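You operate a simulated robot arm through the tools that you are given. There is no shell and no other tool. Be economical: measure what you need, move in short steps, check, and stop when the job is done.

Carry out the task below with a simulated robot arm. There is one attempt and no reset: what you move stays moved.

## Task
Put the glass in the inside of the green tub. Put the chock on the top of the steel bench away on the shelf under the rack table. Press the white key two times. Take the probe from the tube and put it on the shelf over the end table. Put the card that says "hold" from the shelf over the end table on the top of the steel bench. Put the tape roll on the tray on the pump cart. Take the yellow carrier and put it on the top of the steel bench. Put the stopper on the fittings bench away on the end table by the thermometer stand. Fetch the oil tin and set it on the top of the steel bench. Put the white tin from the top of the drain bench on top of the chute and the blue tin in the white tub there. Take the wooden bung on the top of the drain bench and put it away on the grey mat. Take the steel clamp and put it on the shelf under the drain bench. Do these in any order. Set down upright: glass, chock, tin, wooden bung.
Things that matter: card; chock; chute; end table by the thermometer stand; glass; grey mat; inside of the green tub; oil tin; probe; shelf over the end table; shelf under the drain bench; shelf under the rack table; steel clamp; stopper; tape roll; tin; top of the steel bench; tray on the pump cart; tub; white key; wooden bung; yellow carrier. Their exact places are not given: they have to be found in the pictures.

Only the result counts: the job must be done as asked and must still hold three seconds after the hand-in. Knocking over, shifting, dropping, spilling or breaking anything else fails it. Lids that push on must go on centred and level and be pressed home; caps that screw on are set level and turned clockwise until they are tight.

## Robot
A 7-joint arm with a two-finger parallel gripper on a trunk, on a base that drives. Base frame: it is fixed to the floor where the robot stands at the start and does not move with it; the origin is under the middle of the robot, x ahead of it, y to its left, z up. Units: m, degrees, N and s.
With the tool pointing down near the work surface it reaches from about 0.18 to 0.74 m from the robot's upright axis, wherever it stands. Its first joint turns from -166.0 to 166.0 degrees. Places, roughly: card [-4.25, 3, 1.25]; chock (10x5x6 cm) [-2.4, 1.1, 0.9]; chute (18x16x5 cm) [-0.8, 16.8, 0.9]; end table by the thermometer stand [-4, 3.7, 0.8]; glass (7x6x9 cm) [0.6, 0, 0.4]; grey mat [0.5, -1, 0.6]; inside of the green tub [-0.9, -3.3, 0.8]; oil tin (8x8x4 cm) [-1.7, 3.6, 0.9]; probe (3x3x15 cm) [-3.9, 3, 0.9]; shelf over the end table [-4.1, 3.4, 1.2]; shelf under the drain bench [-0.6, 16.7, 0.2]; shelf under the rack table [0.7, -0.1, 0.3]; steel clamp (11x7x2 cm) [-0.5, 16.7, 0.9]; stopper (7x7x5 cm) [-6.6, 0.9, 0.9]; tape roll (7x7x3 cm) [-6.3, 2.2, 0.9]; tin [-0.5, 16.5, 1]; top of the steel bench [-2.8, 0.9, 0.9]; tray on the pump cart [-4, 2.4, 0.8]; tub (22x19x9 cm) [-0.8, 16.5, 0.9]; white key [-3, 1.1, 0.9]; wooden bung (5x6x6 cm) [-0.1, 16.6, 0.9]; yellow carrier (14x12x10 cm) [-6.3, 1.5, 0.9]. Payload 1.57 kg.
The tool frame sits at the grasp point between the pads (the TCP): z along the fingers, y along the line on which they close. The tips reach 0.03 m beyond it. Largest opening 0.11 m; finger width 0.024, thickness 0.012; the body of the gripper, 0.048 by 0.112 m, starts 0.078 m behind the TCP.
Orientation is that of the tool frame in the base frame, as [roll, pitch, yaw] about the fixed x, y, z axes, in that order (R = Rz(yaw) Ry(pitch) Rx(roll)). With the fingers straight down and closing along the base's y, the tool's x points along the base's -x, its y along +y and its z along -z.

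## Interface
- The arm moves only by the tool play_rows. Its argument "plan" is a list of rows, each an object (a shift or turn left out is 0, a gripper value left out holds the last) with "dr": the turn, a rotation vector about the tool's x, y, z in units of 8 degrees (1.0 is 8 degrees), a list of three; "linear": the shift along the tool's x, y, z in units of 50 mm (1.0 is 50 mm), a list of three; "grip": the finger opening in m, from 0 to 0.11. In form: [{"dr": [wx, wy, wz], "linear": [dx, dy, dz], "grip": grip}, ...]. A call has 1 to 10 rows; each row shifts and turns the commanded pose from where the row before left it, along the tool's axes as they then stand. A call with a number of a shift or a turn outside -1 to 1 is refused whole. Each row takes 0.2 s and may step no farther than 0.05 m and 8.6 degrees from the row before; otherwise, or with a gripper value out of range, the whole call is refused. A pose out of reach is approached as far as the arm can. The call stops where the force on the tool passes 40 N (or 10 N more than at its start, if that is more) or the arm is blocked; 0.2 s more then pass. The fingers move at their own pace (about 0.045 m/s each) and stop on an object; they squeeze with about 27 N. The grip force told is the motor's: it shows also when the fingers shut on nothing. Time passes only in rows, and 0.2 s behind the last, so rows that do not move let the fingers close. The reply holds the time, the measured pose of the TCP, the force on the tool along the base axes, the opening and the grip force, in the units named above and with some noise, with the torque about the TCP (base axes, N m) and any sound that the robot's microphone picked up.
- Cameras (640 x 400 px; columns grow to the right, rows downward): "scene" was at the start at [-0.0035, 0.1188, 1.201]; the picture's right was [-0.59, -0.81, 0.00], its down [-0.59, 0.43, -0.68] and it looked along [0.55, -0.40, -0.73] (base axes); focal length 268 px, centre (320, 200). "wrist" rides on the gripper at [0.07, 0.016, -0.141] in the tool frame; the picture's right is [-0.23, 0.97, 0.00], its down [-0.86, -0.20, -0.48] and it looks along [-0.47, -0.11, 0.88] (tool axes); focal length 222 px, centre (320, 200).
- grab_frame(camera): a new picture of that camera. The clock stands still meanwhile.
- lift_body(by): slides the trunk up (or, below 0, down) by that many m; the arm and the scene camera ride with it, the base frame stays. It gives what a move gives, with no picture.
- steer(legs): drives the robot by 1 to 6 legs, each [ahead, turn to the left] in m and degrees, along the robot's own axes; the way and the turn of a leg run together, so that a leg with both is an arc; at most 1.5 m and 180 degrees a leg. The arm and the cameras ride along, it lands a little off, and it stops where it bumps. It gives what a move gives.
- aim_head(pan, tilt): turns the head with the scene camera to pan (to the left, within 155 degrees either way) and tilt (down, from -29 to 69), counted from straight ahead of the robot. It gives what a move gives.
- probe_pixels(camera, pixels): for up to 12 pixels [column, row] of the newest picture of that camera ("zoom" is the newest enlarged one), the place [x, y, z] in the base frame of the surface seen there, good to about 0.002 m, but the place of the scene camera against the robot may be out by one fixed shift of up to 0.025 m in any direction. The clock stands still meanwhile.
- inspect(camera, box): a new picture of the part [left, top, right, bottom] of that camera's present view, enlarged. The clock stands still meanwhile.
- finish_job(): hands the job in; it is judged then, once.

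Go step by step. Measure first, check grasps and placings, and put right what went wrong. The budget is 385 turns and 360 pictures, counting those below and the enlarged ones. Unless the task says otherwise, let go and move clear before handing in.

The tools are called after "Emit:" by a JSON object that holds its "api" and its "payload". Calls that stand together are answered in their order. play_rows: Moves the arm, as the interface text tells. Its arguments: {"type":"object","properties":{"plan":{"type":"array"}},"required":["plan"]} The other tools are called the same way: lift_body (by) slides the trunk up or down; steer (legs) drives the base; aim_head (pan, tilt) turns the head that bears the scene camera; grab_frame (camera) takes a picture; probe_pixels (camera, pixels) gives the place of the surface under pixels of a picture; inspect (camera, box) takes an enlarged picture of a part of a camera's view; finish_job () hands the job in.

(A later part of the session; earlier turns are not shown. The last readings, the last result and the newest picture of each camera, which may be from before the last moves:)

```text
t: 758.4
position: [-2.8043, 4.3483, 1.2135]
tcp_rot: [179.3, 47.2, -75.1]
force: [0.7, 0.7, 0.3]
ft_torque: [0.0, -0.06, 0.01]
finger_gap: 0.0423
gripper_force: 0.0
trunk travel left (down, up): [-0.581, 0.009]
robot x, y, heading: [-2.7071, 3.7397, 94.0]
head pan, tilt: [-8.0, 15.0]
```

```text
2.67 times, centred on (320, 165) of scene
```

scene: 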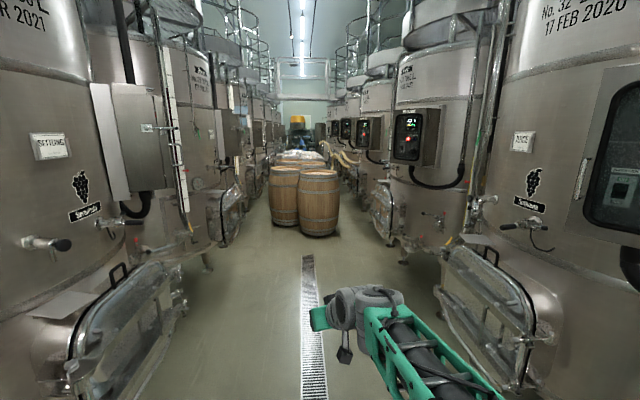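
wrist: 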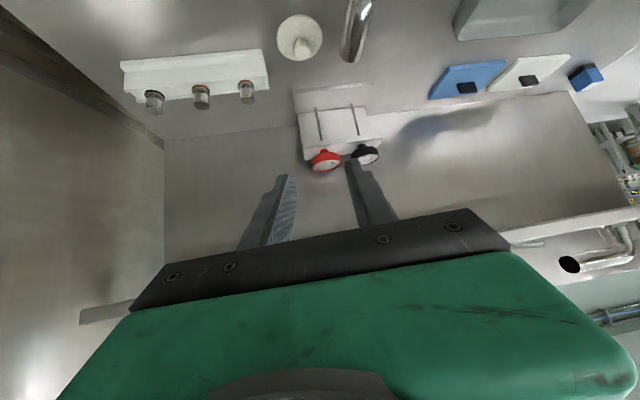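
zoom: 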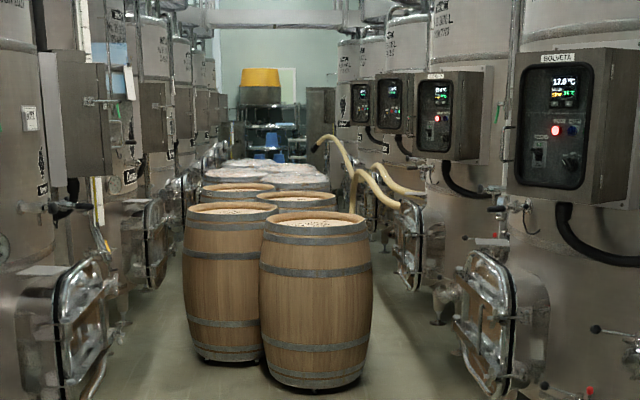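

The barrels crowd this aisle; the first views showed an east aisle leading to a far bench. I'll drive to (-0.8,1.9) and look north there.

Emit:
{"api": "steer", "payload": {"legs": [[-1.5, 0], [-0.3, 0], [0, -94], [1.5, 0], [0.25, 0], [0, 80]]}}

Emit:
{"api": "aim_head", "payload": {"pan": 0, "tilt": 18}}

Emit:
{"api": "grab_frame", "payload": {"camera": "scene"}}

```text
t: 783.1
position: [-0.7935, 2.5449, 1.2128]
tcp_rot: [179.4, 47.3, -90.3]
force: [-0.3, 0.4, 0.7]
ft_torque: [0.02, 0.0, 0.0]
finger_gap: 0.0418
gripper_force: 0.1
trunk travel left (down, up): [-0.581, 0.009]
robot x, y, heading: [-0.8625, 1.9327, 79.0]
head pan, tilt: [-8.0, 15.0]
```

```text
t: 783.8
position: [-0.794, 2.5453, 1.2134]
tcp_rot: [179.3, 47.4, -90.3]
force: [0.7, 0.0, -0.7]
ft_torque: [-0.03, 0.0, -0.03]
finger_gap: 0.0421
gripper_force: 0.0
trunk travel left (down, up): [-0.581, 0.009]
robot x, y, heading: [-0.8617, 1.9349, 79.4]
head pan, tilt: [0.0, 18.0]
```

```text
140 pictures are left
```

scene: 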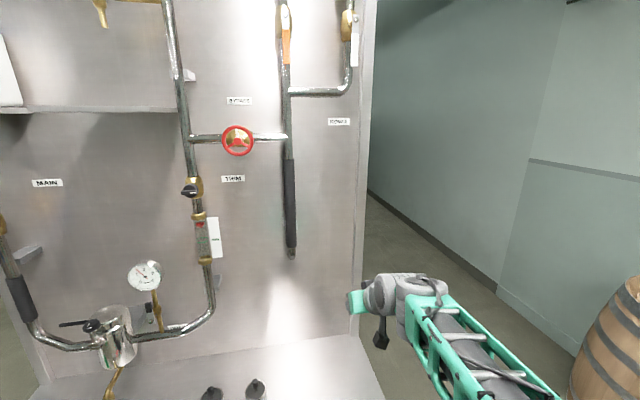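

Emit:
{"api": "probe_pixels", "payload": {"camera": "scene", "pixels": [[358, 250], [350, 345], [385, 395], [497, 288], [400, 240], [372, 200], [600, 345], [560, 335], [460, 300], [520, 360]]}}

```text
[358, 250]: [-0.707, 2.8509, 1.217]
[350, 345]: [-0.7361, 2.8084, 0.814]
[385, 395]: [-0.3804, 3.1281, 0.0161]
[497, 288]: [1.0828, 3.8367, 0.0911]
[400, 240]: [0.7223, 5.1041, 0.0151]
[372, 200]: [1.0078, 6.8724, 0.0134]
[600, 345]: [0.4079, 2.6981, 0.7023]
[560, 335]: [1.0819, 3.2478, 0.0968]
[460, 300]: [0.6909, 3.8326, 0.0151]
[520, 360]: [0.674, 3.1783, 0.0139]
```

Emit:
{"api": "steer", "payload": {"legs": [[0, -61], [0.8, 0], [0, 71.6], [1.5, 0]]}}

Emit:
{"api": "grab_frame", "payload": {"camera": "scene"}}

```text
t: 800.9
position: [-0.2158, 4.331, 1.2131]
tcp_rot: [179.4, 47.3, -77.4]
force: [0.3, -0.2, -0.9]
ft_torque: [0.01, -0.04, 0.04]
finger_gap: 0.0418
gripper_force: 0.0
trunk travel left (down, up): [-0.581, 0.009]
robot x, y, heading: [-0.1494, 3.7178, 91.9]
head pan, tilt: [0.0, 18.0]
```

```text
139 pictures are left
```

scene: 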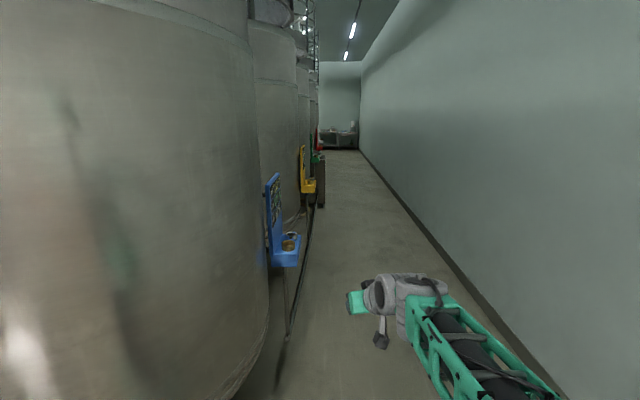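

Emit:
{"api": "probe_pixels", "payload": {"camera": "scene", "pixels": [[298, 255], [260, 340], [310, 185], [322, 190], [335, 140], [350, 135], [326, 205], [290, 330], [430, 250], [320, 140]]}}

```text
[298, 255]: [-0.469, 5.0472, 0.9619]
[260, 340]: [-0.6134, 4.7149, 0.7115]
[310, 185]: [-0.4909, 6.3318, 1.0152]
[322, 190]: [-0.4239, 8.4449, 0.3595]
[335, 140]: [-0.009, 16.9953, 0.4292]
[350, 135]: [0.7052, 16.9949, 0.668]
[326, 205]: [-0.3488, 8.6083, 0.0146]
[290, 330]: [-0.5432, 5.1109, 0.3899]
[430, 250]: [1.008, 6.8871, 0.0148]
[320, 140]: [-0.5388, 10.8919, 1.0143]
```

Emit:
{"api": "steer", "payload": {"legs": [[0, -12], [1.5, 0], [0.8, 0], [0, 10], [1.5, 0], [1.5, 0]]}}

Emit:
{"api": "steer", "payload": {"legs": [[1.5, 0], [1.5, 0]]}}

Emit:
{"api": "grab_frame", "payload": {"camera": "scene"}}

```text
t: 827.9
position: [-0.0097, 9.6278, 1.2117]
tcp_rot: [179.3, 47.3, -76.1]
force: [0.8, 1.0, -0.3]
ft_torque: [0.02, -0.02, 0.02]
finger_gap: 0.0419
gripper_force: 0.0
trunk travel left (down, up): [-0.581, 0.009]
robot x, y, heading: [0.0762, 9.0184, 93.3]
head pan, tilt: [0.0, 18.0]
```

```text
t: 842.3
position: [-0.2567, 12.6126, 1.2125]
tcp_rot: [179.3, 47.3, -73.3]
force: [-0.1, -0.2, 0.6]
ft_torque: [-0.01, -0.01, 0.0]
finger_gap: 0.042
gripper_force: 0.0
trunk travel left (down, up): [-0.581, 0.009]
robot x, y, heading: [-0.145, 12.0069, 96.2]
head pan, tilt: [0.0, 18.0]
```

```text
138 pictures are left
```

scene: 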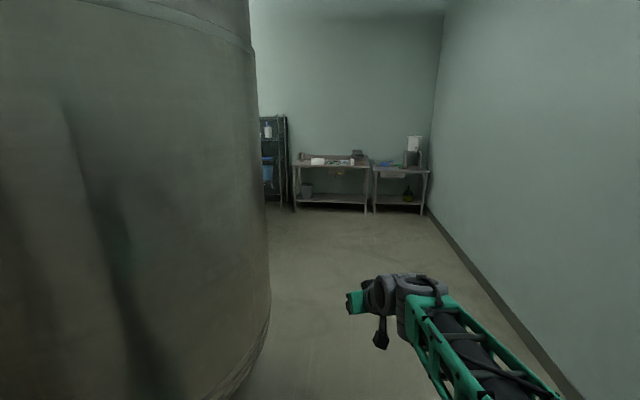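

Emit:
{"api": "steer", "payload": {"legs": [[0, -9], [1.5, 0], [1.3, 0]]}}

Emit:
{"api": "aim_head", "payload": {"pan": 10, "tilt": 25}}

Emit:
{"api": "grab_frame", "payload": {"camera": "scene"}}

Emit:
{"api": "inspect", "payload": {"camera": "scene", "box": [200, 120, 480, 295]}}

```text
t: 856.6
position: [-0.0143, 15.4257, 1.2122]
tcp_rot: [179.4, 47.3, -81.9]
force: [0.6, -0.2, 0.1]
ft_torque: [0.01, 0.01, 0.02]
finger_gap: 0.0422
gripper_force: 0.1
trunk travel left (down, up): [-0.581, 0.009]
robot x, y, heading: [0.0043, 14.8071, 87.0]
head pan, tilt: [0.0, 18.0]
```

```text
t: 857.3
position: [-0.0134, 15.4239, 1.2127]
tcp_rot: [179.3, 47.3, -81.9]
force: [-0.4, -0.7, 0.9]
ft_torque: [0.04, -0.03, 0.02]
finger_gap: 0.0419
gripper_force: 0.1
trunk travel left (down, up): [-0.581, 0.009]
robot x, y, heading: [0.0085, 14.8094, 87.4]
head pan, tilt: [10.0, 25.0]
```

```text
137 pictures are left
```

scene: 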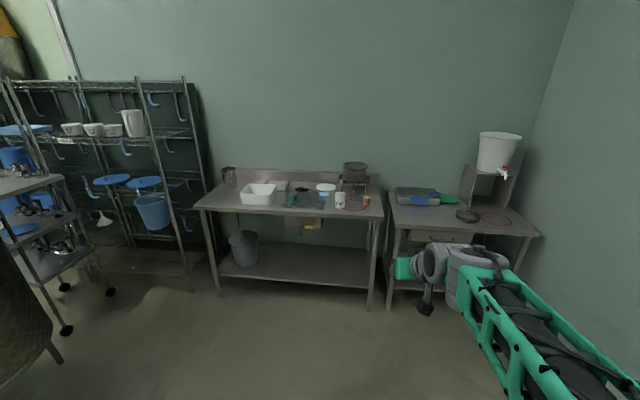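

```text
2.29 times, centred on (340, 208) of scene
```

zoom: 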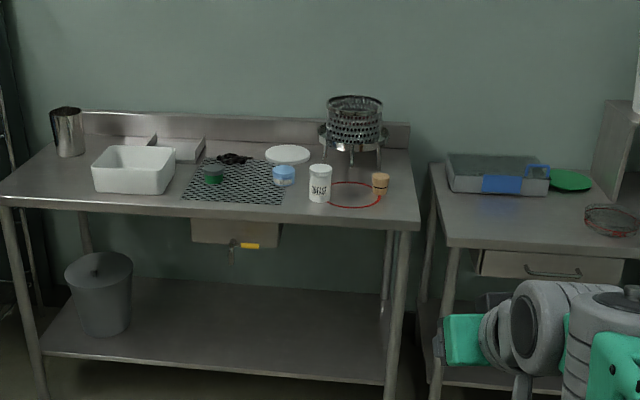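

Emit:
{"api": "probe_pixels", "payload": {"camera": "scene", "pixels": [[258, 195], [258, 183], [280, 185], [302, 190], [324, 195], [340, 200], [366, 200], [325, 187], [200, 210], [380, 215], [300, 255], [275, 182]]}}

Emit:
{"api": "steer", "payload": {"legs": [[0, 25], [0.55, 0], [0, -22]]}}

Emit:
{"api": "aim_head", "payload": {"pan": 0, "tilt": 38}}

Emit:
{"api": "grab_frame", "payload": {"camera": "scene"}}

```text
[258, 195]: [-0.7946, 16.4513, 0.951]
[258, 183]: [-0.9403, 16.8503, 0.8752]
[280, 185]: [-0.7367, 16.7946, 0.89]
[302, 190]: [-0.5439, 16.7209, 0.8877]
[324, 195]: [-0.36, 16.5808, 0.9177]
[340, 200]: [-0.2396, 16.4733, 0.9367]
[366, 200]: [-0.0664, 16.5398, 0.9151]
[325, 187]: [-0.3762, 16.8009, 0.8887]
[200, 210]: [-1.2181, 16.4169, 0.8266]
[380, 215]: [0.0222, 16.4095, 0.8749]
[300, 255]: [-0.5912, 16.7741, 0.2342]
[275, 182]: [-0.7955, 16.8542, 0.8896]
```

```text
t: 862.9
position: [-0.244, 15.9326, 1.2123]
tcp_rot: [179.4, 47.3, -79.6]
force: [-0.9, 0.5, 0.2]
ft_torque: [-0.01, 0.01, 0.02]
finger_gap: 0.042
gripper_force: 0.0
trunk travel left (down, up): [-0.581, 0.009]
robot x, y, heading: [-0.1976, 15.3206, 89.6]
head pan, tilt: [10.0, 25.0]
```

```text
t: 863.7
position: [-0.2436, 15.9346, 1.2128]
tcp_rot: [179.3, 47.2, -79.5]
force: [0.3, 0.7, 0.8]
ft_torque: [-0.03, 0.01, -0.02]
finger_gap: 0.042
gripper_force: 0.1
trunk travel left (down, up): [-0.581, 0.009]
robot x, y, heading: [-0.1964, 15.3187, 89.4]
head pan, tilt: [0.0, 38.0]
```

```text
135 pictures are left
```

scene: 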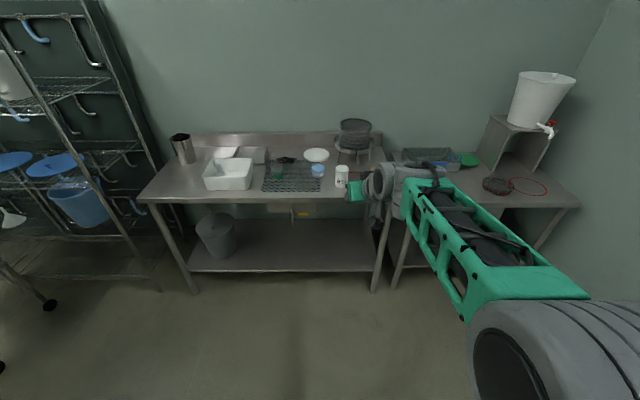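

Emit:
{"api": "inspect", "payload": {"camera": "scene", "box": [160, 115, 400, 215]}}

Emit:
{"api": "inspect", "payload": {"camera": "scene", "box": [190, 140, 350, 210]}}

```text
2.67 times, centred on (280, 165) of scene
```

zoom: 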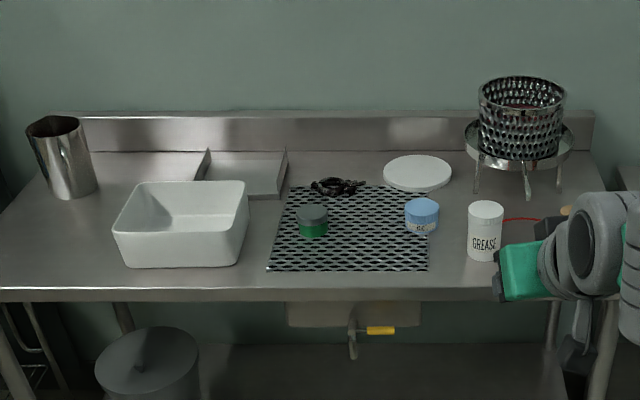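

```text
4.00 times, centred on (270, 175) of scene
```

zoom: 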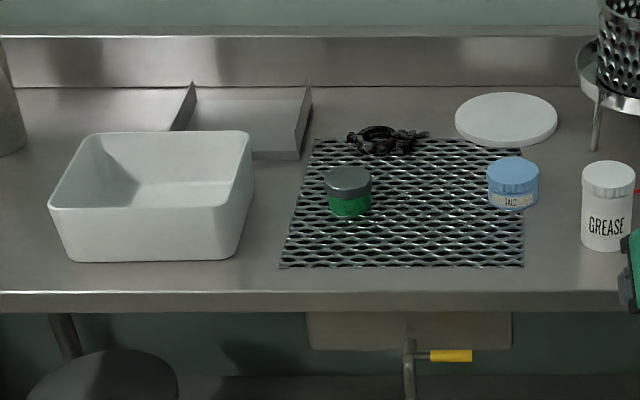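

The GREASE tin is the white tin; the blue tin and black clamp lie by the drain grid; the chute is the flanged plate behind the tub. I'll drive up to the white tin.

Emit:
{"api": "steer", "payload": {"legs": [[0, -13], [0.48, 0], [0, 13]]}}

Emit:
{"api": "grab_frame", "payload": {"camera": "wrist"}}

Emit:
{"api": "aim_head", "payload": {"pan": 20, "tilt": 48}}

Emit:
{"api": "grab_frame", "payload": {"camera": "scene"}}

```text
t: 868.1
position: [-0.1318, 16.4044, 1.2141]
tcp_rot: [179.3, 47.3, -79.5]
force: [-0.4, 0.1, 0.3]
ft_torque: [0.02, 0.0, -0.01]
finger_gap: 0.0418
gripper_force: 0.0
trunk travel left (down, up): [-0.581, 0.009]
robot x, y, heading: [-0.0863, 15.7916, 89.6]
head pan, tilt: [0.0, 38.0]
```

```text
132 pictures are left
```

wrist: 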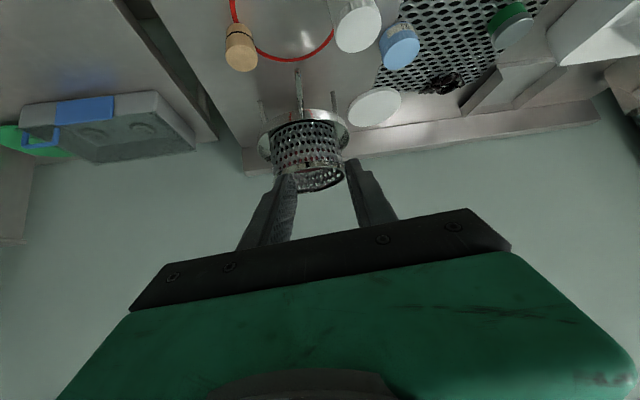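

```text
t: 869.0
position: [-0.1314, 16.4046, 1.2132]
tcp_rot: [179.4, 47.3, -79.6]
force: [-0.6, 0.0, 0.2]
ft_torque: [-0.02, -0.04, 0.02]
finger_gap: 0.0419
gripper_force: 0.0
trunk travel left (down, up): [-0.581, 0.009]
robot x, y, heading: [-0.0863, 15.7899, 89.8]
head pan, tilt: [20.0, 48.0]
```

```text
131 pictures are left
```

scene: 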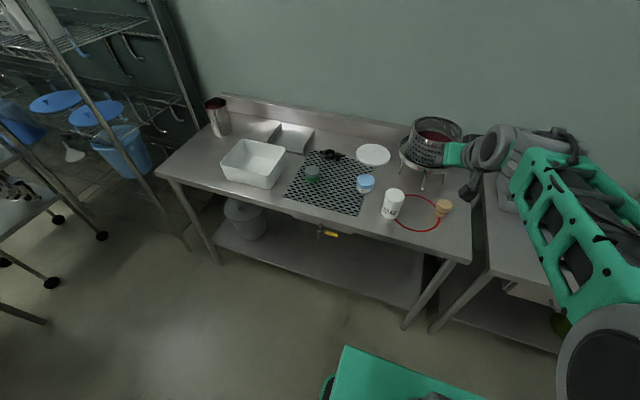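

Emit:
{"api": "probe_pixels", "payload": {"camera": "wrist", "pixels": [[358, 30], [340, 28], [380, 25], [355, 10], [400, 48], [383, 45], [418, 40], [240, 50], [241, 35], [440, 85], [520, 90], [300, 60]]}}

Emit:
{"api": "probe_pixels", "payload": {"camera": "scene", "pixels": [[392, 205], [393, 193], [365, 182], [443, 207], [330, 155], [296, 138], [262, 133], [290, 150], [250, 170], [225, 165], [283, 160], [252, 185]]}}

```text
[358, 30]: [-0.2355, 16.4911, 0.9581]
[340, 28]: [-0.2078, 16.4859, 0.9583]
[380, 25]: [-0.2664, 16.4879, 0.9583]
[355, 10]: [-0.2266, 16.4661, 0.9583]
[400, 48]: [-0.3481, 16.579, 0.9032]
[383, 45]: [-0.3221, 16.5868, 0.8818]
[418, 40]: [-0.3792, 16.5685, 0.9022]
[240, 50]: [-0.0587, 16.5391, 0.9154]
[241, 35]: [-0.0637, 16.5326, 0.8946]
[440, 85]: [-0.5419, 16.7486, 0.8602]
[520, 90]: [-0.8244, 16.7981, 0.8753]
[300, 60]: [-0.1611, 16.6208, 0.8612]
```

```text
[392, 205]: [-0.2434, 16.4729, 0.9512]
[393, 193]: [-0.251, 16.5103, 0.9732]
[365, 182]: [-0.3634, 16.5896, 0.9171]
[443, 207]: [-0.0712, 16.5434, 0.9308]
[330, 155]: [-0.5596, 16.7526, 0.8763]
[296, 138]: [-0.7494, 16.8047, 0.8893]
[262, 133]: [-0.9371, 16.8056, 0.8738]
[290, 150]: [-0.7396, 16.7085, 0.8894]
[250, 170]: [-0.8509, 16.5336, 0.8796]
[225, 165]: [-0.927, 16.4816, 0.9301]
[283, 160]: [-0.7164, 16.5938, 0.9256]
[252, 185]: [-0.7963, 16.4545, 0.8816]
```

White tin: centre (-0.238,16.487), top 0.958; bench 0.860; chute surface 0.875. Approaching the tin.

Emit:
{"api": "play_rows", "payload": {"plan": [{"linear": [0.586, 0.356, 0.608], "grip": 0.1}, {"linear": [0.586, 0.356, 0.608]}, {"linear": [0.586, 0.356, 0.608]}, {"linear": [0.586, 0.356, 0.608]}, {"linear": [0.586, 0.356, 0.608]}, {"linear": [0, 0, 0]}, {"linear": [0, 0, 0]}]}}

Emit:
{"api": "grab_frame", "payload": {"camera": "wrist"}}

```text
t: 870.6
position: [-0.2239, 16.4015, 1.0023]
tcp_rot: [179.3, 47.3, -79.7]
force: [-0.6, -0.2, 0.1]
ft_torque: [0.02, 0.01, 0.03]
finger_gap: 0.1003
gripper_force: 0.1
trunk travel left (down, up): [-0.581, 0.009]
robot x, y, heading: [-0.0847, 15.7906, 89.7]
head pan, tilt: [20.0, 48.0]
```

```text
130 pictures are left
```

wrist: 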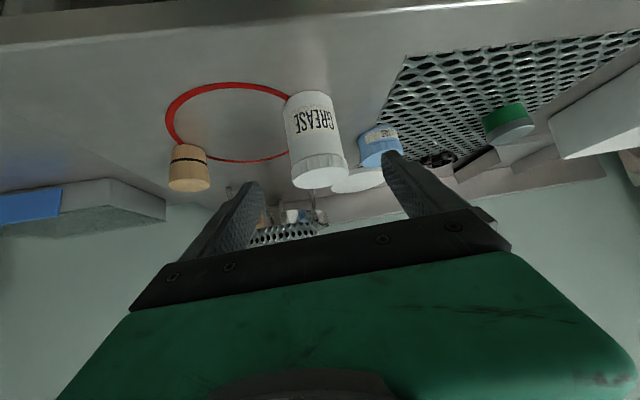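

Emit:
{"api": "play_rows", "payload": {"plan": [{"linear": [0, 0, 0.8]}, {"linear": [0, 0, 0.8]}, {"linear": [0, 0, 0.8]}, {"linear": [0, 0, 0]}]}}

Emit:
{"api": "grab_frame", "payload": {"camera": "wrist"}}

```text
t: 871.6
position: [-0.2385, 16.4862, 0.9216]
tcp_rot: [179.3, 47.4, -79.6]
force: [0.5, 0.1, -0.2]
ft_torque: [0.0, 0.01, 0.03]
finger_gap: 0.0999
gripper_force: 0.0
trunk travel left (down, up): [-0.581, 0.009]
robot x, y, heading: [-0.0868, 15.789, 89.6]
head pan, tilt: [20.0, 48.0]
```

```text
129 pictures are left
```

wrist: 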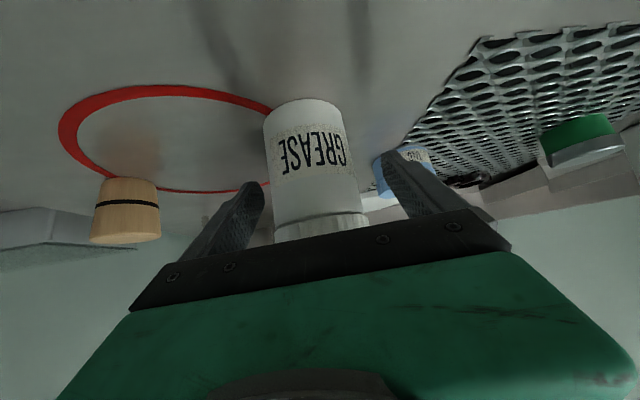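

Tin between the fingers. Closing and lifting.

Emit:
{"api": "play_rows", "payload": {"plan": [{"grip": 0.03}, {"grip": 0.03}, {"grip": 0.03}, {"grip": 0.03}, {"grip": 0.03}, {"linear": [-0.3, 0, -0.28]}, {"linear": [-0.6, 0, -0.56]}, {"linear": [-0.7, 0, -0.65]}, {"linear": [-0.7, 0, -0.65]}, {"linear": [-0.7, 0, -0.65]}]}}

Emit:
{"api": "steer", "payload": {"legs": [[-0.35, 0], [0, 61], [0.6, 0], [0, -61]]}}

Emit:
{"api": "grab_frame", "payload": {"camera": "wrist"}}

Emit:
{"api": "aim_head", "payload": {"pan": 0, "tilt": 45}}

Emit:
{"api": "grab_frame", "payload": {"camera": "scene"}}

```text
t: 873.8
position: [-0.239, 16.4846, 1.124]
tcp_rot: [179.3, 47.2, -79.5]
force: [-0.7, -0.1, -3.3]
ft_torque: [0.02, 0.0, -0.01]
finger_gap: 0.0621
gripper_force: 26.7
trunk travel left (down, up): [-0.581, 0.009]
robot x, y, heading: [-0.0874, 15.7915, 89.6]
head pan, tilt: [20.0, 48.0]
```

```text
t: 884.4
position: [-0.7415, 16.4309, 1.1254]
tcp_rot: [179.4, 47.2, -80.5]
force: [0.4, 0.1, -3.1]
ft_torque: [0.0, 0.02, 0.01]
finger_gap: 0.0622
gripper_force: 26.8
trunk travel left (down, up): [-0.581, 0.009]
robot x, y, heading: [-0.5958, 15.73, 88.7]
head pan, tilt: [20.0, 48.0]
```

```text
128 pictures are left
```

wrist: 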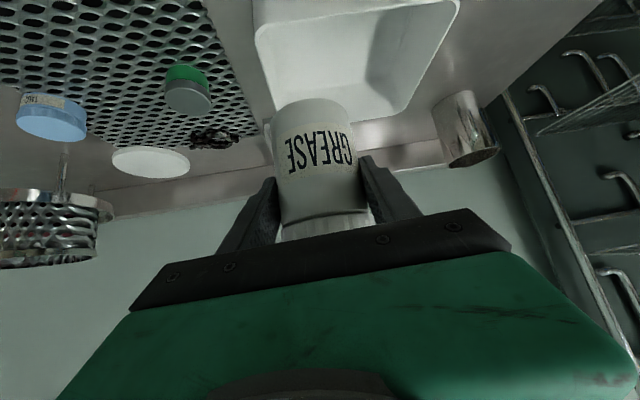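

```text
t: 885.2
position: [-0.7407, 16.4302, 1.1249]
tcp_rot: [179.3, 47.1, -80.5]
force: [0.3, 0.3, -2.8]
ft_torque: [-0.02, -0.02, -0.04]
finger_gap: 0.0623
gripper_force: 27.1
trunk travel left (down, up): [-0.581, 0.009]
robot x, y, heading: [-0.5989, 15.7319, 89.0]
head pan, tilt: [0.0, 45.0]
```

```text
127 pictures are left
```

scene: 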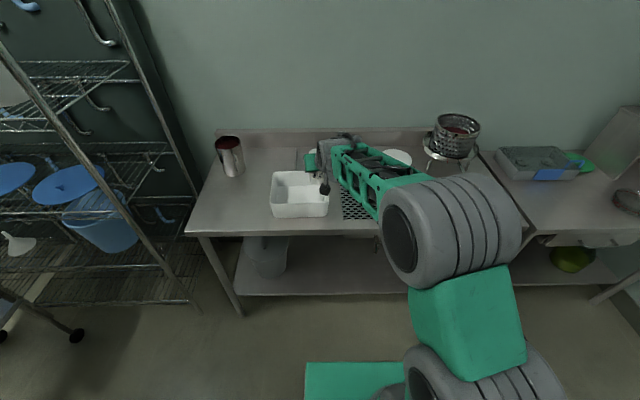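

Emit:
{"api": "inspect", "payload": {"camera": "scene", "box": [210, 125, 350, 225]}}

```text
4.00 times, centred on (280, 175) of scene
```

zoom: 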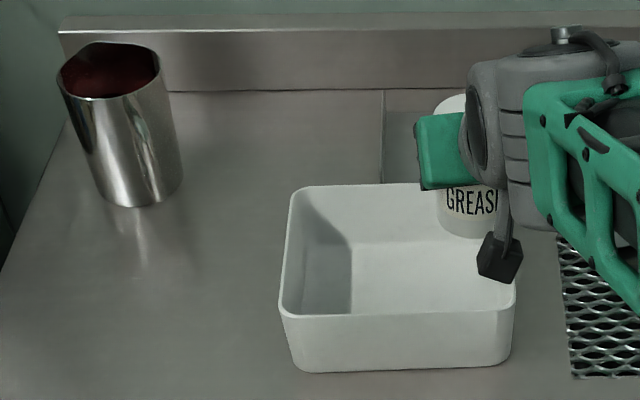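

Emit:
{"api": "probe_pixels", "payload": {"camera": "zoom", "pixels": [[382, 100], [381, 150], [383, 175], [395, 150], [370, 150], [402, 100], [290, 200], [285, 312], [512, 305], [400, 188], [400, 280], [382, 93]]}}

```text
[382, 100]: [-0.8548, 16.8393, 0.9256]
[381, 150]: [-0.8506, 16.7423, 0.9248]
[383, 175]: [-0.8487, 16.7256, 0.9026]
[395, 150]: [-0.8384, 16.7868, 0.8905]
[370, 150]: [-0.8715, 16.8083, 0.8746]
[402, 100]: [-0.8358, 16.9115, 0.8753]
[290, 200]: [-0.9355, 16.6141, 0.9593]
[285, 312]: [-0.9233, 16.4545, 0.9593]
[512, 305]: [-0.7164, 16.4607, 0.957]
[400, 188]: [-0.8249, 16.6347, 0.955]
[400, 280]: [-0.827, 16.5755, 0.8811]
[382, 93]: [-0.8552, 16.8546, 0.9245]
```

Chute: left flange x -0.846, spanning to about x -0.69, y 16.70–16.86. Driving 0.2 m closer and moving over its centre.

Emit:
{"api": "steer", "payload": {"legs": [[0.2, 0]]}}

Emit:
{"api": "play_rows", "payload": {"plan": [{"linear": [-0.58, 0.1, 0.63]}, {"linear": [-0.58, 0.1, 0.63]}, {"linear": [-0.58, 0.1, 0.63]}, {"linear": [0, 0, 0]}]}}

Emit:
{"api": "grab_frame", "payload": {"camera": "scene"}}

Emit:
{"api": "grab_frame", "payload": {"camera": "wrist"}}

```text
t: 886.8
position: [-0.7379, 16.6346, 1.1247]
tcp_rot: [179.3, 47.1, -80.5]
force: [-0.5, 0.7, -3.5]
ft_torque: [-0.05, 0.02, 0.0]
finger_gap: 0.0623
gripper_force: 26.8
trunk travel left (down, up): [-0.581, 0.009]
robot x, y, heading: [-0.5956, 15.9381, 88.9]
head pan, tilt: [0.0, 45.0]
```

```text
t: 887.8
position: [-0.773, 16.7591, 1.1256]
tcp_rot: [179.3, 47.1, -80.5]
force: [0.1, 0.0, -3.1]
ft_torque: [0.02, -0.02, 0.0]
finger_gap: 0.0621
gripper_force: 26.8
trunk travel left (down, up): [-0.581, 0.009]
robot x, y, heading: [-0.5973, 15.9386, 88.8]
head pan, tilt: [0.0, 45.0]
```

```text
125 pictures are left
```

scene: 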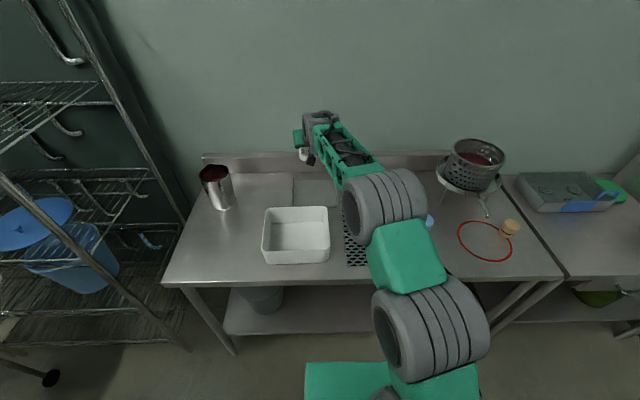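

```text
124 pictures are left
```

wrist: 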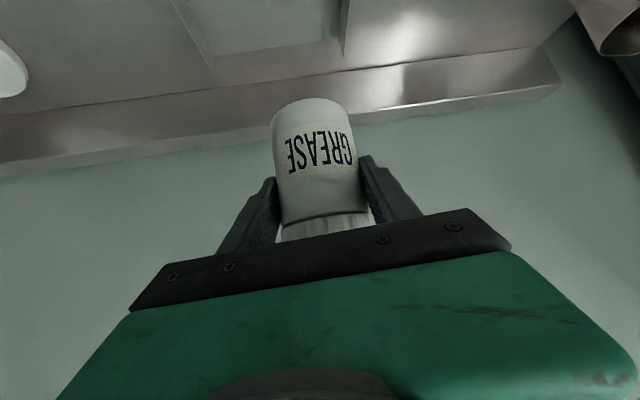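

Emit:
{"api": "probe_pixels", "payload": {"camera": "wrist", "pixels": [[345, 10], [345, 40], [208, 60], [200, 30], [280, 20], [300, 48], [265, 30], [210, 68], [335, 30]]}}

```text
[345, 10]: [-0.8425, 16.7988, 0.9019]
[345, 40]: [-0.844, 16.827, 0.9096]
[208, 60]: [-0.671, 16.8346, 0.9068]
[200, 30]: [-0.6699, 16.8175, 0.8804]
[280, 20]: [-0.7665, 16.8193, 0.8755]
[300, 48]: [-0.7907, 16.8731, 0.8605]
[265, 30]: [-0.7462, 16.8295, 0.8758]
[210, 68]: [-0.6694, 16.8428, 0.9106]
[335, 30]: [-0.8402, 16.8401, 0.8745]
```

Emit:
{"api": "play_rows", "payload": {"plan": [{"linear": [0.615, -0.09, 0.66]}, {"linear": [0.615, -0.09, 0.66]}, {"linear": [0.615, -0.09, 0.66]}, {"linear": [0.5, -0.09, 0.54]}, {"linear": [0, 0, 0]}]}}

Emit:
{"api": "inspect", "payload": {"camera": "scene", "box": [220, 120, 420, 270]}}

```text
t: 889.0
position: [-0.7605, 16.773, 0.9522]
tcp_rot: [179.3, 47.3, -80.5]
force: [0.0, -1.0, -2.7]
ft_torque: [-0.03, 0.04, 0.01]
finger_gap: 0.0622
gripper_force: 27.1
trunk travel left (down, up): [-0.581, 0.009]
robot x, y, heading: [-0.5941, 15.938, 89.0]
head pan, tilt: [0.0, 45.0]
```

```text
2.67 times, centred on (320, 195) of scene
```

zoom: 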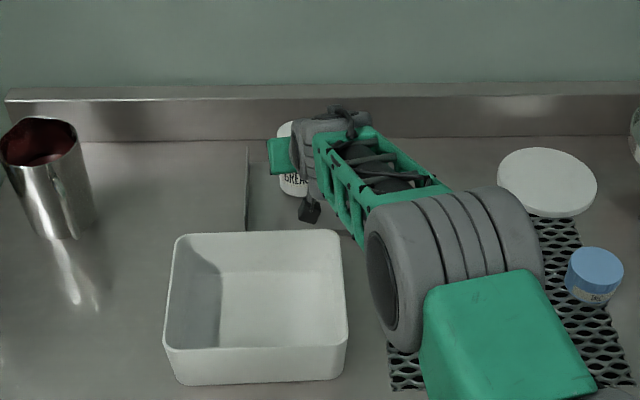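

Emit:
{"api": "play_rows", "payload": {"plan": [{"linear": [0.13, 0, 0.12]}, {"linear": [0.05, 0, 0.045]}, {"linear": [0.03, 0, 0.03]}, {"linear": [0, 0, 0]}]}}

```text
t: 890.0
position: [-0.7591, 16.7724, 0.939]
tcp_rot: [179.2, 47.2, -80.5]
force: [-0.5, 0.4, -3.4]
ft_torque: [-0.04, 0.02, 0.0]
finger_gap: 0.0624
gripper_force: 27.3
trunk travel left (down, up): [-0.581, 0.009]
robot x, y, heading: [-0.5896, 15.9382, 88.7]
head pan, tilt: [0.0, 45.0]
```

Emit:
{"api": "play_rows", "payload": {"plan": [{"linear": [0.03, 0, 0.03]}, {"linear": [0.03, 0, 0.03]}, {"linear": [0, 0, 0]}]}}

```text
t: 890.8
position: [-0.759, 16.7744, 0.9376]
tcp_rot: [179.3, 47.5, -80.5]
force: [-1.1, -1.0, 4.8]
ft_torque: [0.0, -0.25, -0.04]
finger_gap: 0.0622
gripper_force: 27.1
trunk travel left (down, up): [-0.581, 0.009]
robot x, y, heading: [-0.5923, 15.9353, 88.8]
head pan, tilt: [0.0, 45.0]
```

Contact. Release and retreat.

Emit:
{"api": "play_rows", "payload": {"plan": [{"grip": 0.085}, {"grip": 0.085}, {"linear": [0, 0, -0.5]}, {"linear": [0, 0, -0.9]}, {"linear": [0, 0, -0.9]}, {"linear": [0, 0, -0.9]}, {"linear": [-0.6, 0, -0.6]}, {"linear": [0, 0, 0]}]}}

Emit:
{"api": "grab_frame", "payload": {"camera": "wrist"}}

```text
t: 892.6
position: [-0.7376, 16.6568, 1.0853]
tcp_rot: [179.2, 47.1, -80.5]
force: [0.7, -0.4, 0.0]
ft_torque: [-0.01, 0.02, -0.01]
finger_gap: 0.0851
gripper_force: 0.1
trunk travel left (down, up): [-0.581, 0.009]
robot x, y, heading: [-0.5933, 15.9348, 88.8]
head pan, tilt: [0.0, 45.0]
```

```text
122 pictures are left
```

wrist: 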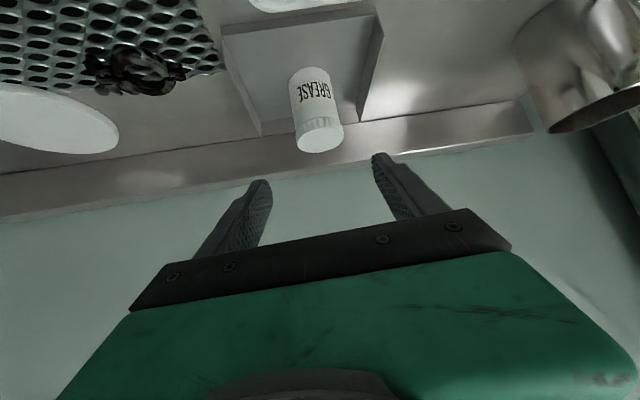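

The white tin stands on the chute. Next the blue tin.

Emit:
{"api": "steer", "payload": {"legs": [[-0.35, 0], [0, -47], [0.5, 0], [0, 47]]}}

Emit:
{"api": "play_rows", "payload": {"plan": [{"dr": [0, 1, 0]}, {"dr": [0, 1, 0]}, {"linear": [0.5, 0, 0]}, {"linear": [0, 0, 0]}]}}

Emit:
{"api": "grab_frame", "payload": {"camera": "wrist"}}

```text
t: 901.7
position: [-0.3738, 16.6418, 1.0844]
tcp_rot: [179.4, 47.2, -80.2]
force: [0.9, 0.5, 0.5]
ft_torque: [0.05, 0.01, -0.01]
finger_gap: 0.0852
gripper_force: 0.1
trunk travel left (down, up): [-0.581, 0.009]
robot x, y, heading: [-0.2283, 15.9216, 89.0]
head pan, tilt: [0.0, 45.0]
```

```text
t: 902.7
position: [-0.3692, 16.6204, 1.0714]
tcp_rot: [179.5, 31.2, -80.0]
force: [1.0, -0.5, -0.1]
ft_torque: [0.01, 0.01, 0.0]
finger_gap: 0.0852
gripper_force: 0.1
trunk travel left (down, up): [-0.581, 0.009]
robot x, y, heading: [-0.2288, 15.9214, 89.0]
head pan, tilt: [0.0, 45.0]
```

```text
121 pictures are left
```

wrist: 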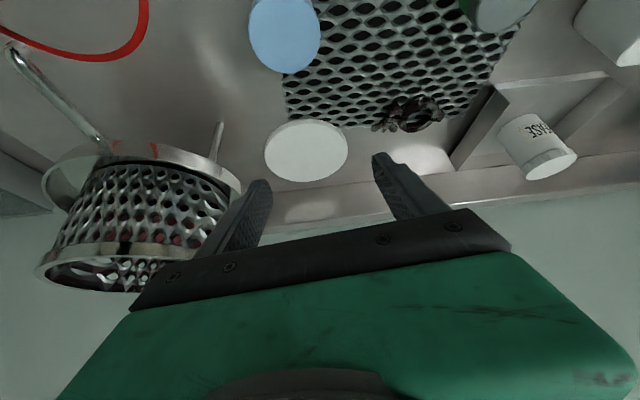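

Emit:
{"api": "probe_pixels", "payload": {"camera": "wrist", "pixels": [[285, 35], [255, 35], [315, 30], [285, 62], [280, 8], [405, 118], [440, 108], [380, 125], [415, 100], [425, 120], [330, 130], [350, 60]]}}

Emit:
{"api": "inspect", "payload": {"camera": "wrist", "box": [340, 70, 480, 158]}}

```text
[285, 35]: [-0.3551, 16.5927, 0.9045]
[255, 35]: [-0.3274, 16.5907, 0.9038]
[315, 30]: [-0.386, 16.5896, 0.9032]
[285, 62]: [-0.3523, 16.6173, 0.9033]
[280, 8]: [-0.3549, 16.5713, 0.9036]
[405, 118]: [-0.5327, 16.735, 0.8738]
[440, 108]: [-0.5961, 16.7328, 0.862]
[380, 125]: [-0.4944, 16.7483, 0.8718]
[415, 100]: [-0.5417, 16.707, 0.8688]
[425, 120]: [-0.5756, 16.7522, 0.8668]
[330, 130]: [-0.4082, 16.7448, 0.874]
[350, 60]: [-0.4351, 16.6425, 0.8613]
```

```text
4.55 times, centred on (410, 114) of wrist
```

zoom: 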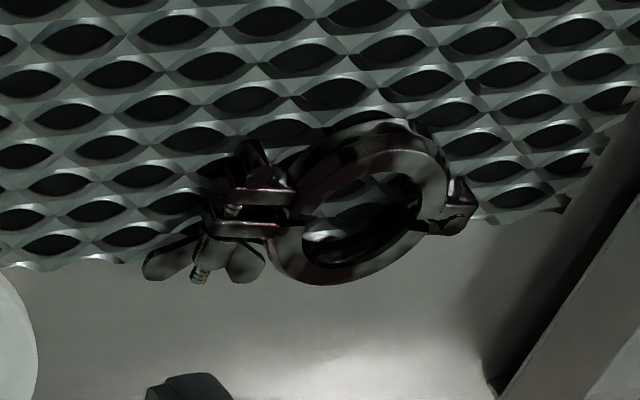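

Blue tin centre (-0.356,16.592), top 0.9035. Descending over it.

Emit:
{"api": "play_rows", "payload": {"plan": [{"linear": [0.585, -0.04, 0.675], "grip": 0.1}, {"linear": [0.585, -0.04, 0.675]}, {"linear": [0.585, -0.04, 0.675]}, {"linear": [0.4, -0.04, 0.46]}, {"linear": [0, 0, 0]}]}}

Emit:
{"api": "grab_frame", "payload": {"camera": "wrist"}}

```text
t: 903.9
position: [-0.3593, 16.5954, 0.9099]
tcp_rot: [179.5, 31.4, -80.0]
force: [0.3, 0.1, 0.4]
ft_torque: [-0.03, -0.04, 0.0]
finger_gap: 0.1
gripper_force: 0.1
trunk travel left (down, up): [-0.581, 0.009]
robot x, y, heading: [-0.2283, 15.9227, 89.0]
head pan, tilt: [0.0, 45.0]
```

```text
119 pictures are left
```

wrist: 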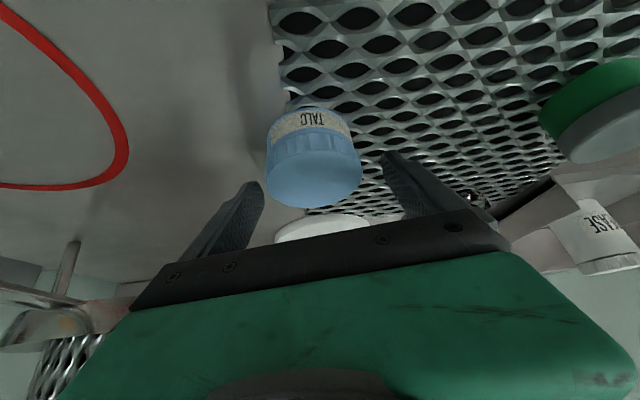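

Emit:
{"api": "play_rows", "payload": {"plan": [{"linear": [0.155, 0, 0.25]}, {"grip": 0.03}, {"grip": 0.03}, {"grip": 0.03}, {"grip": 0.03}, {"grip": 0.03}, {"linear": [0, 0, 0]}]}}

Emit:
{"api": "play_rows", "payload": {"plan": [{"linear": [-0.2, 0, -0.33]}, {"linear": [-0.5, 0, -0.8]}, {"linear": [-0.5, 0, -0.8]}, {"linear": [-0.5, 0, -0.8]}, {"linear": [-0.5, 0, -0.8]}, {"linear": [0, 0, 0]}]}}

Emit:
{"api": "steer", "payload": {"legs": [[-0.35, 0], [0, 55], [0.58, 0], [0, -55]]}}

Emit:
{"api": "grab_frame", "payload": {"camera": "wrist"}}

Emit:
{"api": "grab_frame", "payload": {"camera": "scene"}}

```text
t: 905.5
position: [-0.3591, 16.5962, 0.8958]
tcp_rot: [179.6, 31.3, -80.0]
force: [0.7, 0.3, 0.1]
ft_torque: [0.01, -0.04, 0.02]
finger_gap: 0.071
gripper_force: 26.4
trunk travel left (down, up): [-0.581, 0.009]
robot x, y, heading: [-0.2256, 15.9215, 88.9]
head pan, tilt: [0.0, 45.0]
```

```text
t: 906.9
position: [-0.3586, 16.5973, 1.1042]
tcp_rot: [179.4, 31.1, -79.9]
force: [-0.1, 0.0, -2.2]
ft_torque: [-0.02, 0.0, 0.02]
finger_gap: 0.0708
gripper_force: 26.9
trunk travel left (down, up): [-0.581, 0.009]
robot x, y, heading: [-0.2288, 15.923, 88.9]
head pan, tilt: [0.0, 45.0]
```

```text
t: 916.9
position: [-0.8187, 16.6068, 1.1038]
tcp_rot: [179.6, 31.2, -80.2]
force: [0.1, 0.3, -2.2]
ft_torque: [-0.01, -0.01, 0.01]
finger_gap: 0.0699
gripper_force: 27.3
trunk travel left (down, up): [-0.581, 0.009]
robot x, y, heading: [-0.6938, 15.9313, 88.6]
head pan, tilt: [0.0, 45.0]
```

```text
118 pictures are left
```

wrist: 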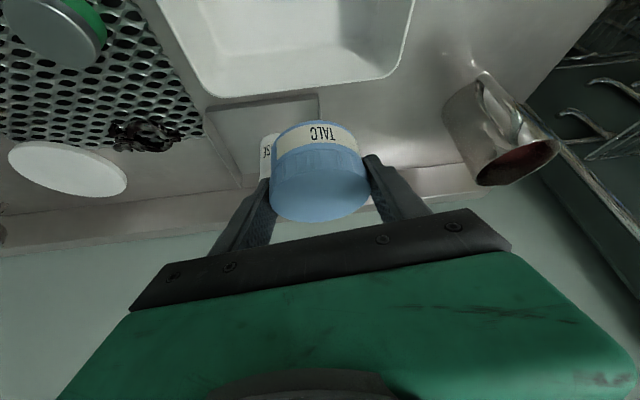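

```text
117 pictures are left
```

scene: 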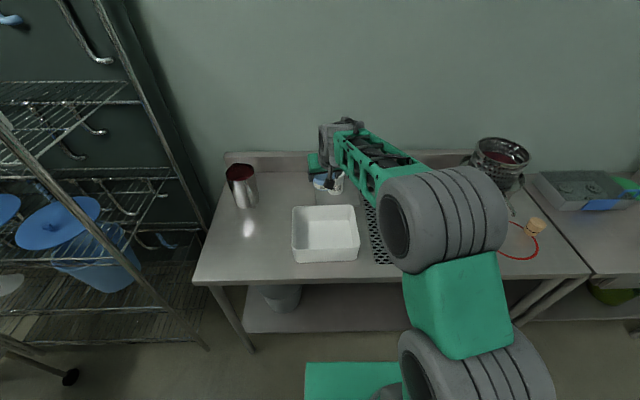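

Emit:
{"api": "play_rows", "payload": {"plan": [{"linear": [0.9, 0.1, -0.4]}, {"linear": [0.4, 0, 0.3]}, {"linear": [0.4, 0, 0.6]}, {"linear": [0.4, 0, 0.7]}, {"linear": [0.4, 0, 0.7]}, {"linear": [0, 0, 0]}]}}

Emit:
{"api": "inspect", "payload": {"camera": "scene", "box": [230, 140, 430, 280]}}

Emit:
{"api": "grab_frame", "payload": {"camera": "wrist"}}

```text
t: 918.3
position: [-0.8149, 16.547, 0.9558]
tcp_rot: [179.5, 31.2, -80.3]
force: [-0.6, 0.5, -2.1]
ft_torque: [0.02, -0.01, -0.02]
finger_gap: 0.0698
gripper_force: 26.9
trunk travel left (down, up): [-0.581, 0.009]
robot x, y, heading: [-0.6916, 15.9294, 88.7]
head pan, tilt: [0.0, 45.0]
```

```text
2.86 times, centred on (330, 210) of scene
```

zoom: 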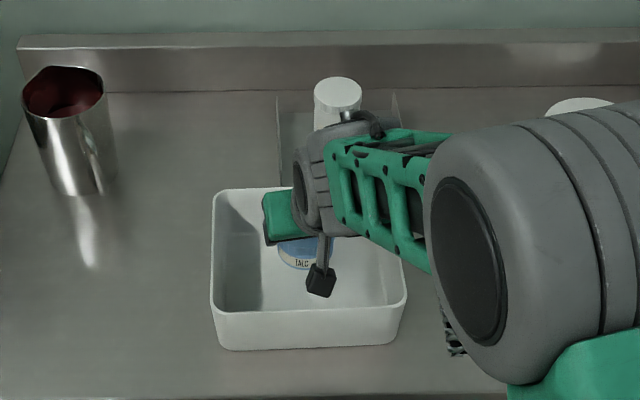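

```text
115 pictures are left
```

wrist: 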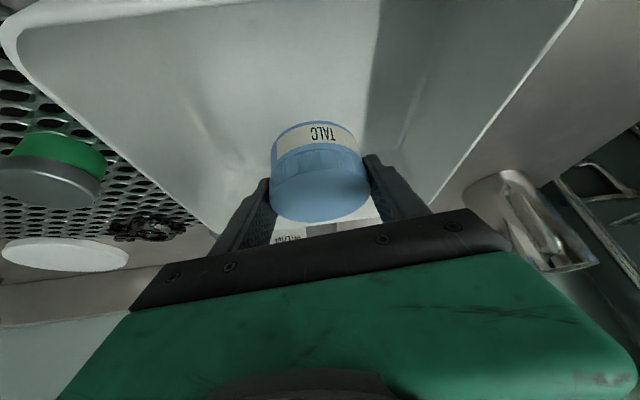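

Emit:
{"api": "play_rows", "payload": {"plan": [{"linear": [0.3, 0, 0.5]}, {"linear": [0.1, 0, 0.16]}, {"linear": [0.05, 0, 0.09]}, {"linear": [0.04, 0, 0.06]}, {"linear": [0, 0, 0]}]}}

```text
t: 919.5
position: [-0.8159, 16.5489, 0.9097]
tcp_rot: [179.5, 31.2, -80.3]
force: [0.4, 0.6, -1.6]
ft_torque: [0.06, 0.01, 0.01]
finger_gap: 0.0695
gripper_force: 27.2
trunk travel left (down, up): [-0.581, 0.009]
robot x, y, heading: [-0.6887, 15.9318, 88.7]
head pan, tilt: [0.0, 45.0]
```

Emit:
{"api": "play_rows", "payload": {"plan": [{"linear": [0.04, 0, 0.06]}, {"linear": [0.04, 0, 0.06]}, {"linear": [0.02, 0, 0.03]}, {"linear": [0, 0, 0]}]}}

```text
t: 920.5
position: [-0.8149, 16.5495, 0.9027]
tcp_rot: [179.5, 31.4, -80.3]
force: [-0.3, 0.0, 0.4]
ft_torque: [0.06, -0.11, 0.0]
finger_gap: 0.0692
gripper_force: 26.7
trunk travel left (down, up): [-0.581, 0.009]
robot x, y, heading: [-0.6926, 15.9295, 88.9]
head pan, tilt: [0.0, 45.0]
```

Emit:
{"api": "play_rows", "payload": {"plan": [{"linear": [0.02, 0, 0.03]}, {"grip": 0.095}, {"grip": 0.095}, {"linear": [-0.2, 0, -0.4]}, {"linear": [-0.4, 0, -0.8]}, {"linear": [-0.4, 0, -0.8]}, {"linear": [-0.4, 0, -0.8]}, {"linear": [0, 0, 0]}]}}

Emit:
{"api": "grab_frame", "payload": {"camera": "wrist"}}

```text
t: 922.3
position: [-0.8105, 16.5353, 1.055]
tcp_rot: [179.5, 31.2, -80.3]
force: [-0.1, 0.2, 0.3]
ft_torque: [0.0, -0.01, -0.01]
finger_gap: 0.0947
gripper_force: 0.0
trunk travel left (down, up): [-0.581, 0.009]
robot x, y, heading: [-0.6922, 15.9315, 88.7]
head pan, tilt: [0.0, 45.0]
```

```text
114 pictures are left
```

wrist: 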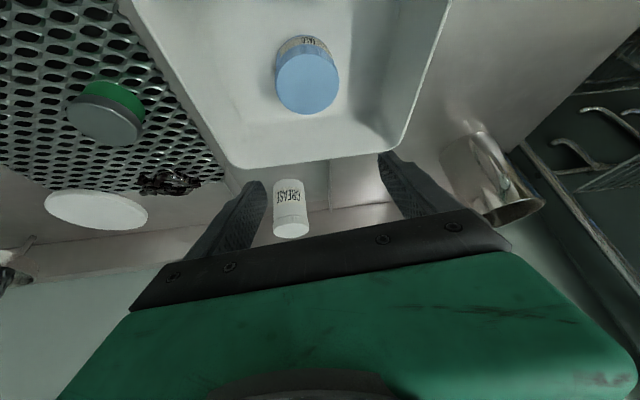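

The blue tin stands in the tub. Now the clamp: I'll shift right and yaw the hand 48° right so the fingers grip the ring clear of hinge and bolt.

Emit:
{"api": "steer", "payload": {"legs": [[-0.35, 0], [0, -35], [0.43, 0], [0, 35]]}}

Emit:
{"api": "play_rows", "payload": {"plan": [{"dr": [0.5, 0, 0.83]}, {"dr": [0.5, 0, 0.83]}, {"dr": [0.5, 0, 0.83]}, {"dr": [0.5, 0, 0.83]}, {"dr": [0.5, 0, 0.83]}, {"dr": [0.5, 0, 0.83]}, {"linear": [0, 0, 0]}]}}

Emit:
{"api": "grab_frame", "payload": {"camera": "wrist"}}

Emit:
{"api": "grab_frame", "payload": {"camera": "scene"}}

```text
t: 930.1
position: [-0.5699, 16.5362, 1.055]
tcp_rot: [179.5, 31.2, -80.0]
force: [-1.2, 0.1, -0.4]
ft_torque: [0.01, -0.02, 0.01]
finger_gap: 0.0951
gripper_force: 0.1
trunk travel left (down, up): [-0.581, 0.009]
robot x, y, heading: [-0.4505, 15.9332, 89.1]
head pan, tilt: [0.0, 45.0]
```

```text
t: 931.7
position: [-0.5717, 16.539, 1.0553]
tcp_rot: [179.6, 30.9, -126.6]
force: [-0.4, -1.0, -1.2]
ft_torque: [0.02, 0.03, 0.03]
finger_gap: 0.095
gripper_force: 0.0
trunk travel left (down, up): [-0.581, 0.009]
robot x, y, heading: [-0.4503, 15.9321, 89.2]
head pan, tilt: [0.0, 45.0]
```

```text
113 pictures are left
```

wrist: 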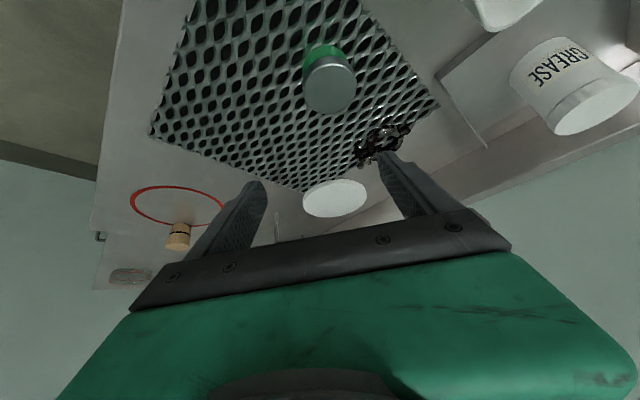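

```text
112 pictures are left
```

scene: 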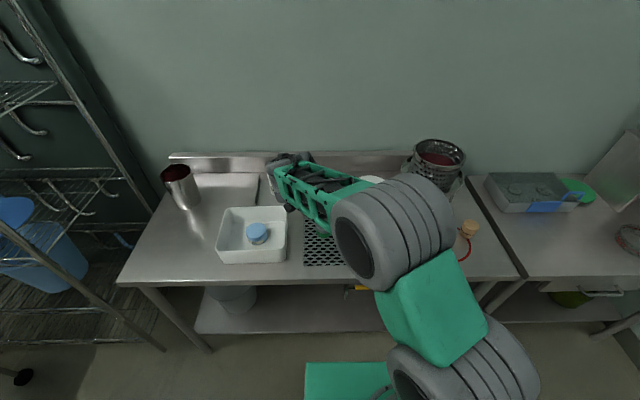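

Emit:
{"api": "inspect", "payload": {"camera": "wrist", "box": [330, 110, 440, 180]}}

Emit:
{"api": "probe_pixels", "payload": {"camera": "wrist", "pixels": [[362, 152], [375, 145], [390, 135], [400, 130], [385, 160], [372, 160], [395, 148], [380, 135], [405, 145]]}}

```text
5.71 times, centred on (385, 145) of wrist
```

zoom: 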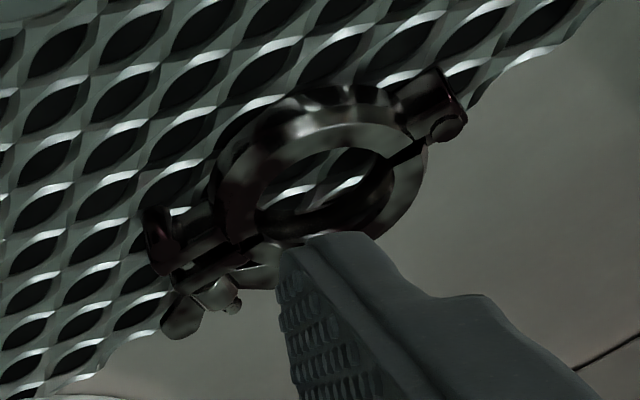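

```text
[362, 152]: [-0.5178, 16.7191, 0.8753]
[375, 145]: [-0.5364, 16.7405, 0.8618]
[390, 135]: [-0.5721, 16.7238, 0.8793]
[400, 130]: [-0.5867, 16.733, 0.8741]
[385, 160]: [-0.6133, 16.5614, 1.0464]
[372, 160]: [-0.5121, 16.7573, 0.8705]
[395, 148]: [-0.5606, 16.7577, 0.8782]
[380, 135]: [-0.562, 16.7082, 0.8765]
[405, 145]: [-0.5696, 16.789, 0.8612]
```

Emit:
{"api": "play_rows", "payload": {"plan": [{"linear": [-0.364, 0.402, 0.614]}, {"linear": [-0.364, 0.402, 0.614]}, {"linear": [-0.364, 0.402, 0.614]}, {"linear": [-0.364, 0.402, 0.614]}, {"linear": [-0.364, 0.402, 0.614]}, {"linear": [0, 0, 0]}]}}

Emit:
{"api": "grab_frame", "payload": {"camera": "wrist"}}

Emit:
{"api": "inspect", "payload": {"camera": "wrist", "box": [230, 90, 420, 210]}}

```text
t: 933.1
position: [-0.5612, 16.722, 0.9711]
tcp_rot: [179.5, 30.9, -126.5]
force: [0.1, -0.4, 0.5]
ft_torque: [0.01, -0.02, -0.01]
finger_gap: 0.095
gripper_force: 0.1
trunk travel left (down, up): [-0.581, 0.009]
robot x, y, heading: [-0.4501, 15.9333, 89.1]
head pan, tilt: [0.0, 45.0]
```

```text
110 pictures are left
```

wrist: 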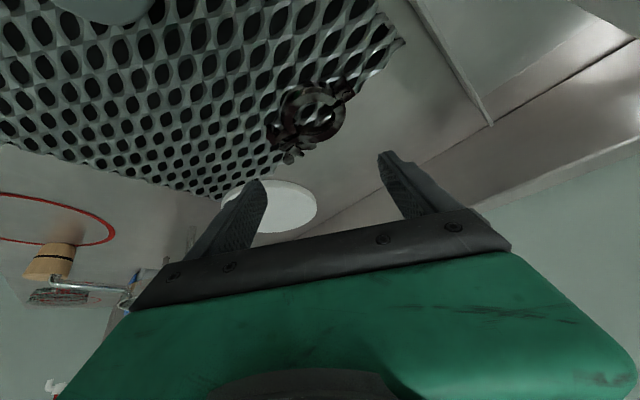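

```text
3.33 times, centred on (325, 150) of wrist
```

zoom: 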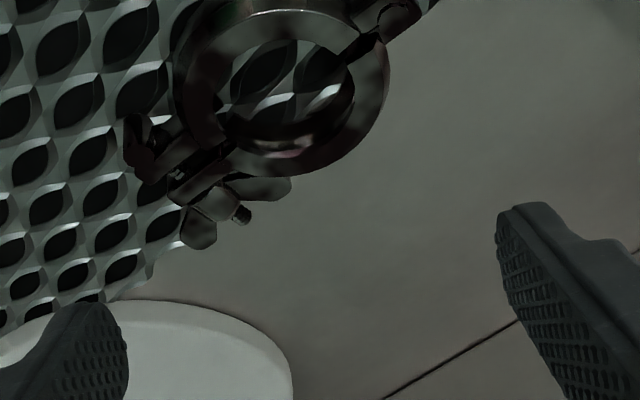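

Emit:
{"api": "probe_pixels", "payload": {"camera": "wrist", "pixels": [[285, 112], [343, 112], [312, 90], [318, 141], [292, 130], [338, 100], [346, 92], [300, 95], [338, 128]]}}

```text
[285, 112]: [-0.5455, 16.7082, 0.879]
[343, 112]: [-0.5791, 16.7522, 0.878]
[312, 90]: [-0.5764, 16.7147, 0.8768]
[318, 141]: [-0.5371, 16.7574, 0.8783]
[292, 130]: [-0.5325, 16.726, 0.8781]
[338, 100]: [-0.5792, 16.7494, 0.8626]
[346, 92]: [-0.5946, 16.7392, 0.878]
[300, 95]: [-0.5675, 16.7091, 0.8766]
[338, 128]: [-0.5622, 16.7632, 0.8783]
```

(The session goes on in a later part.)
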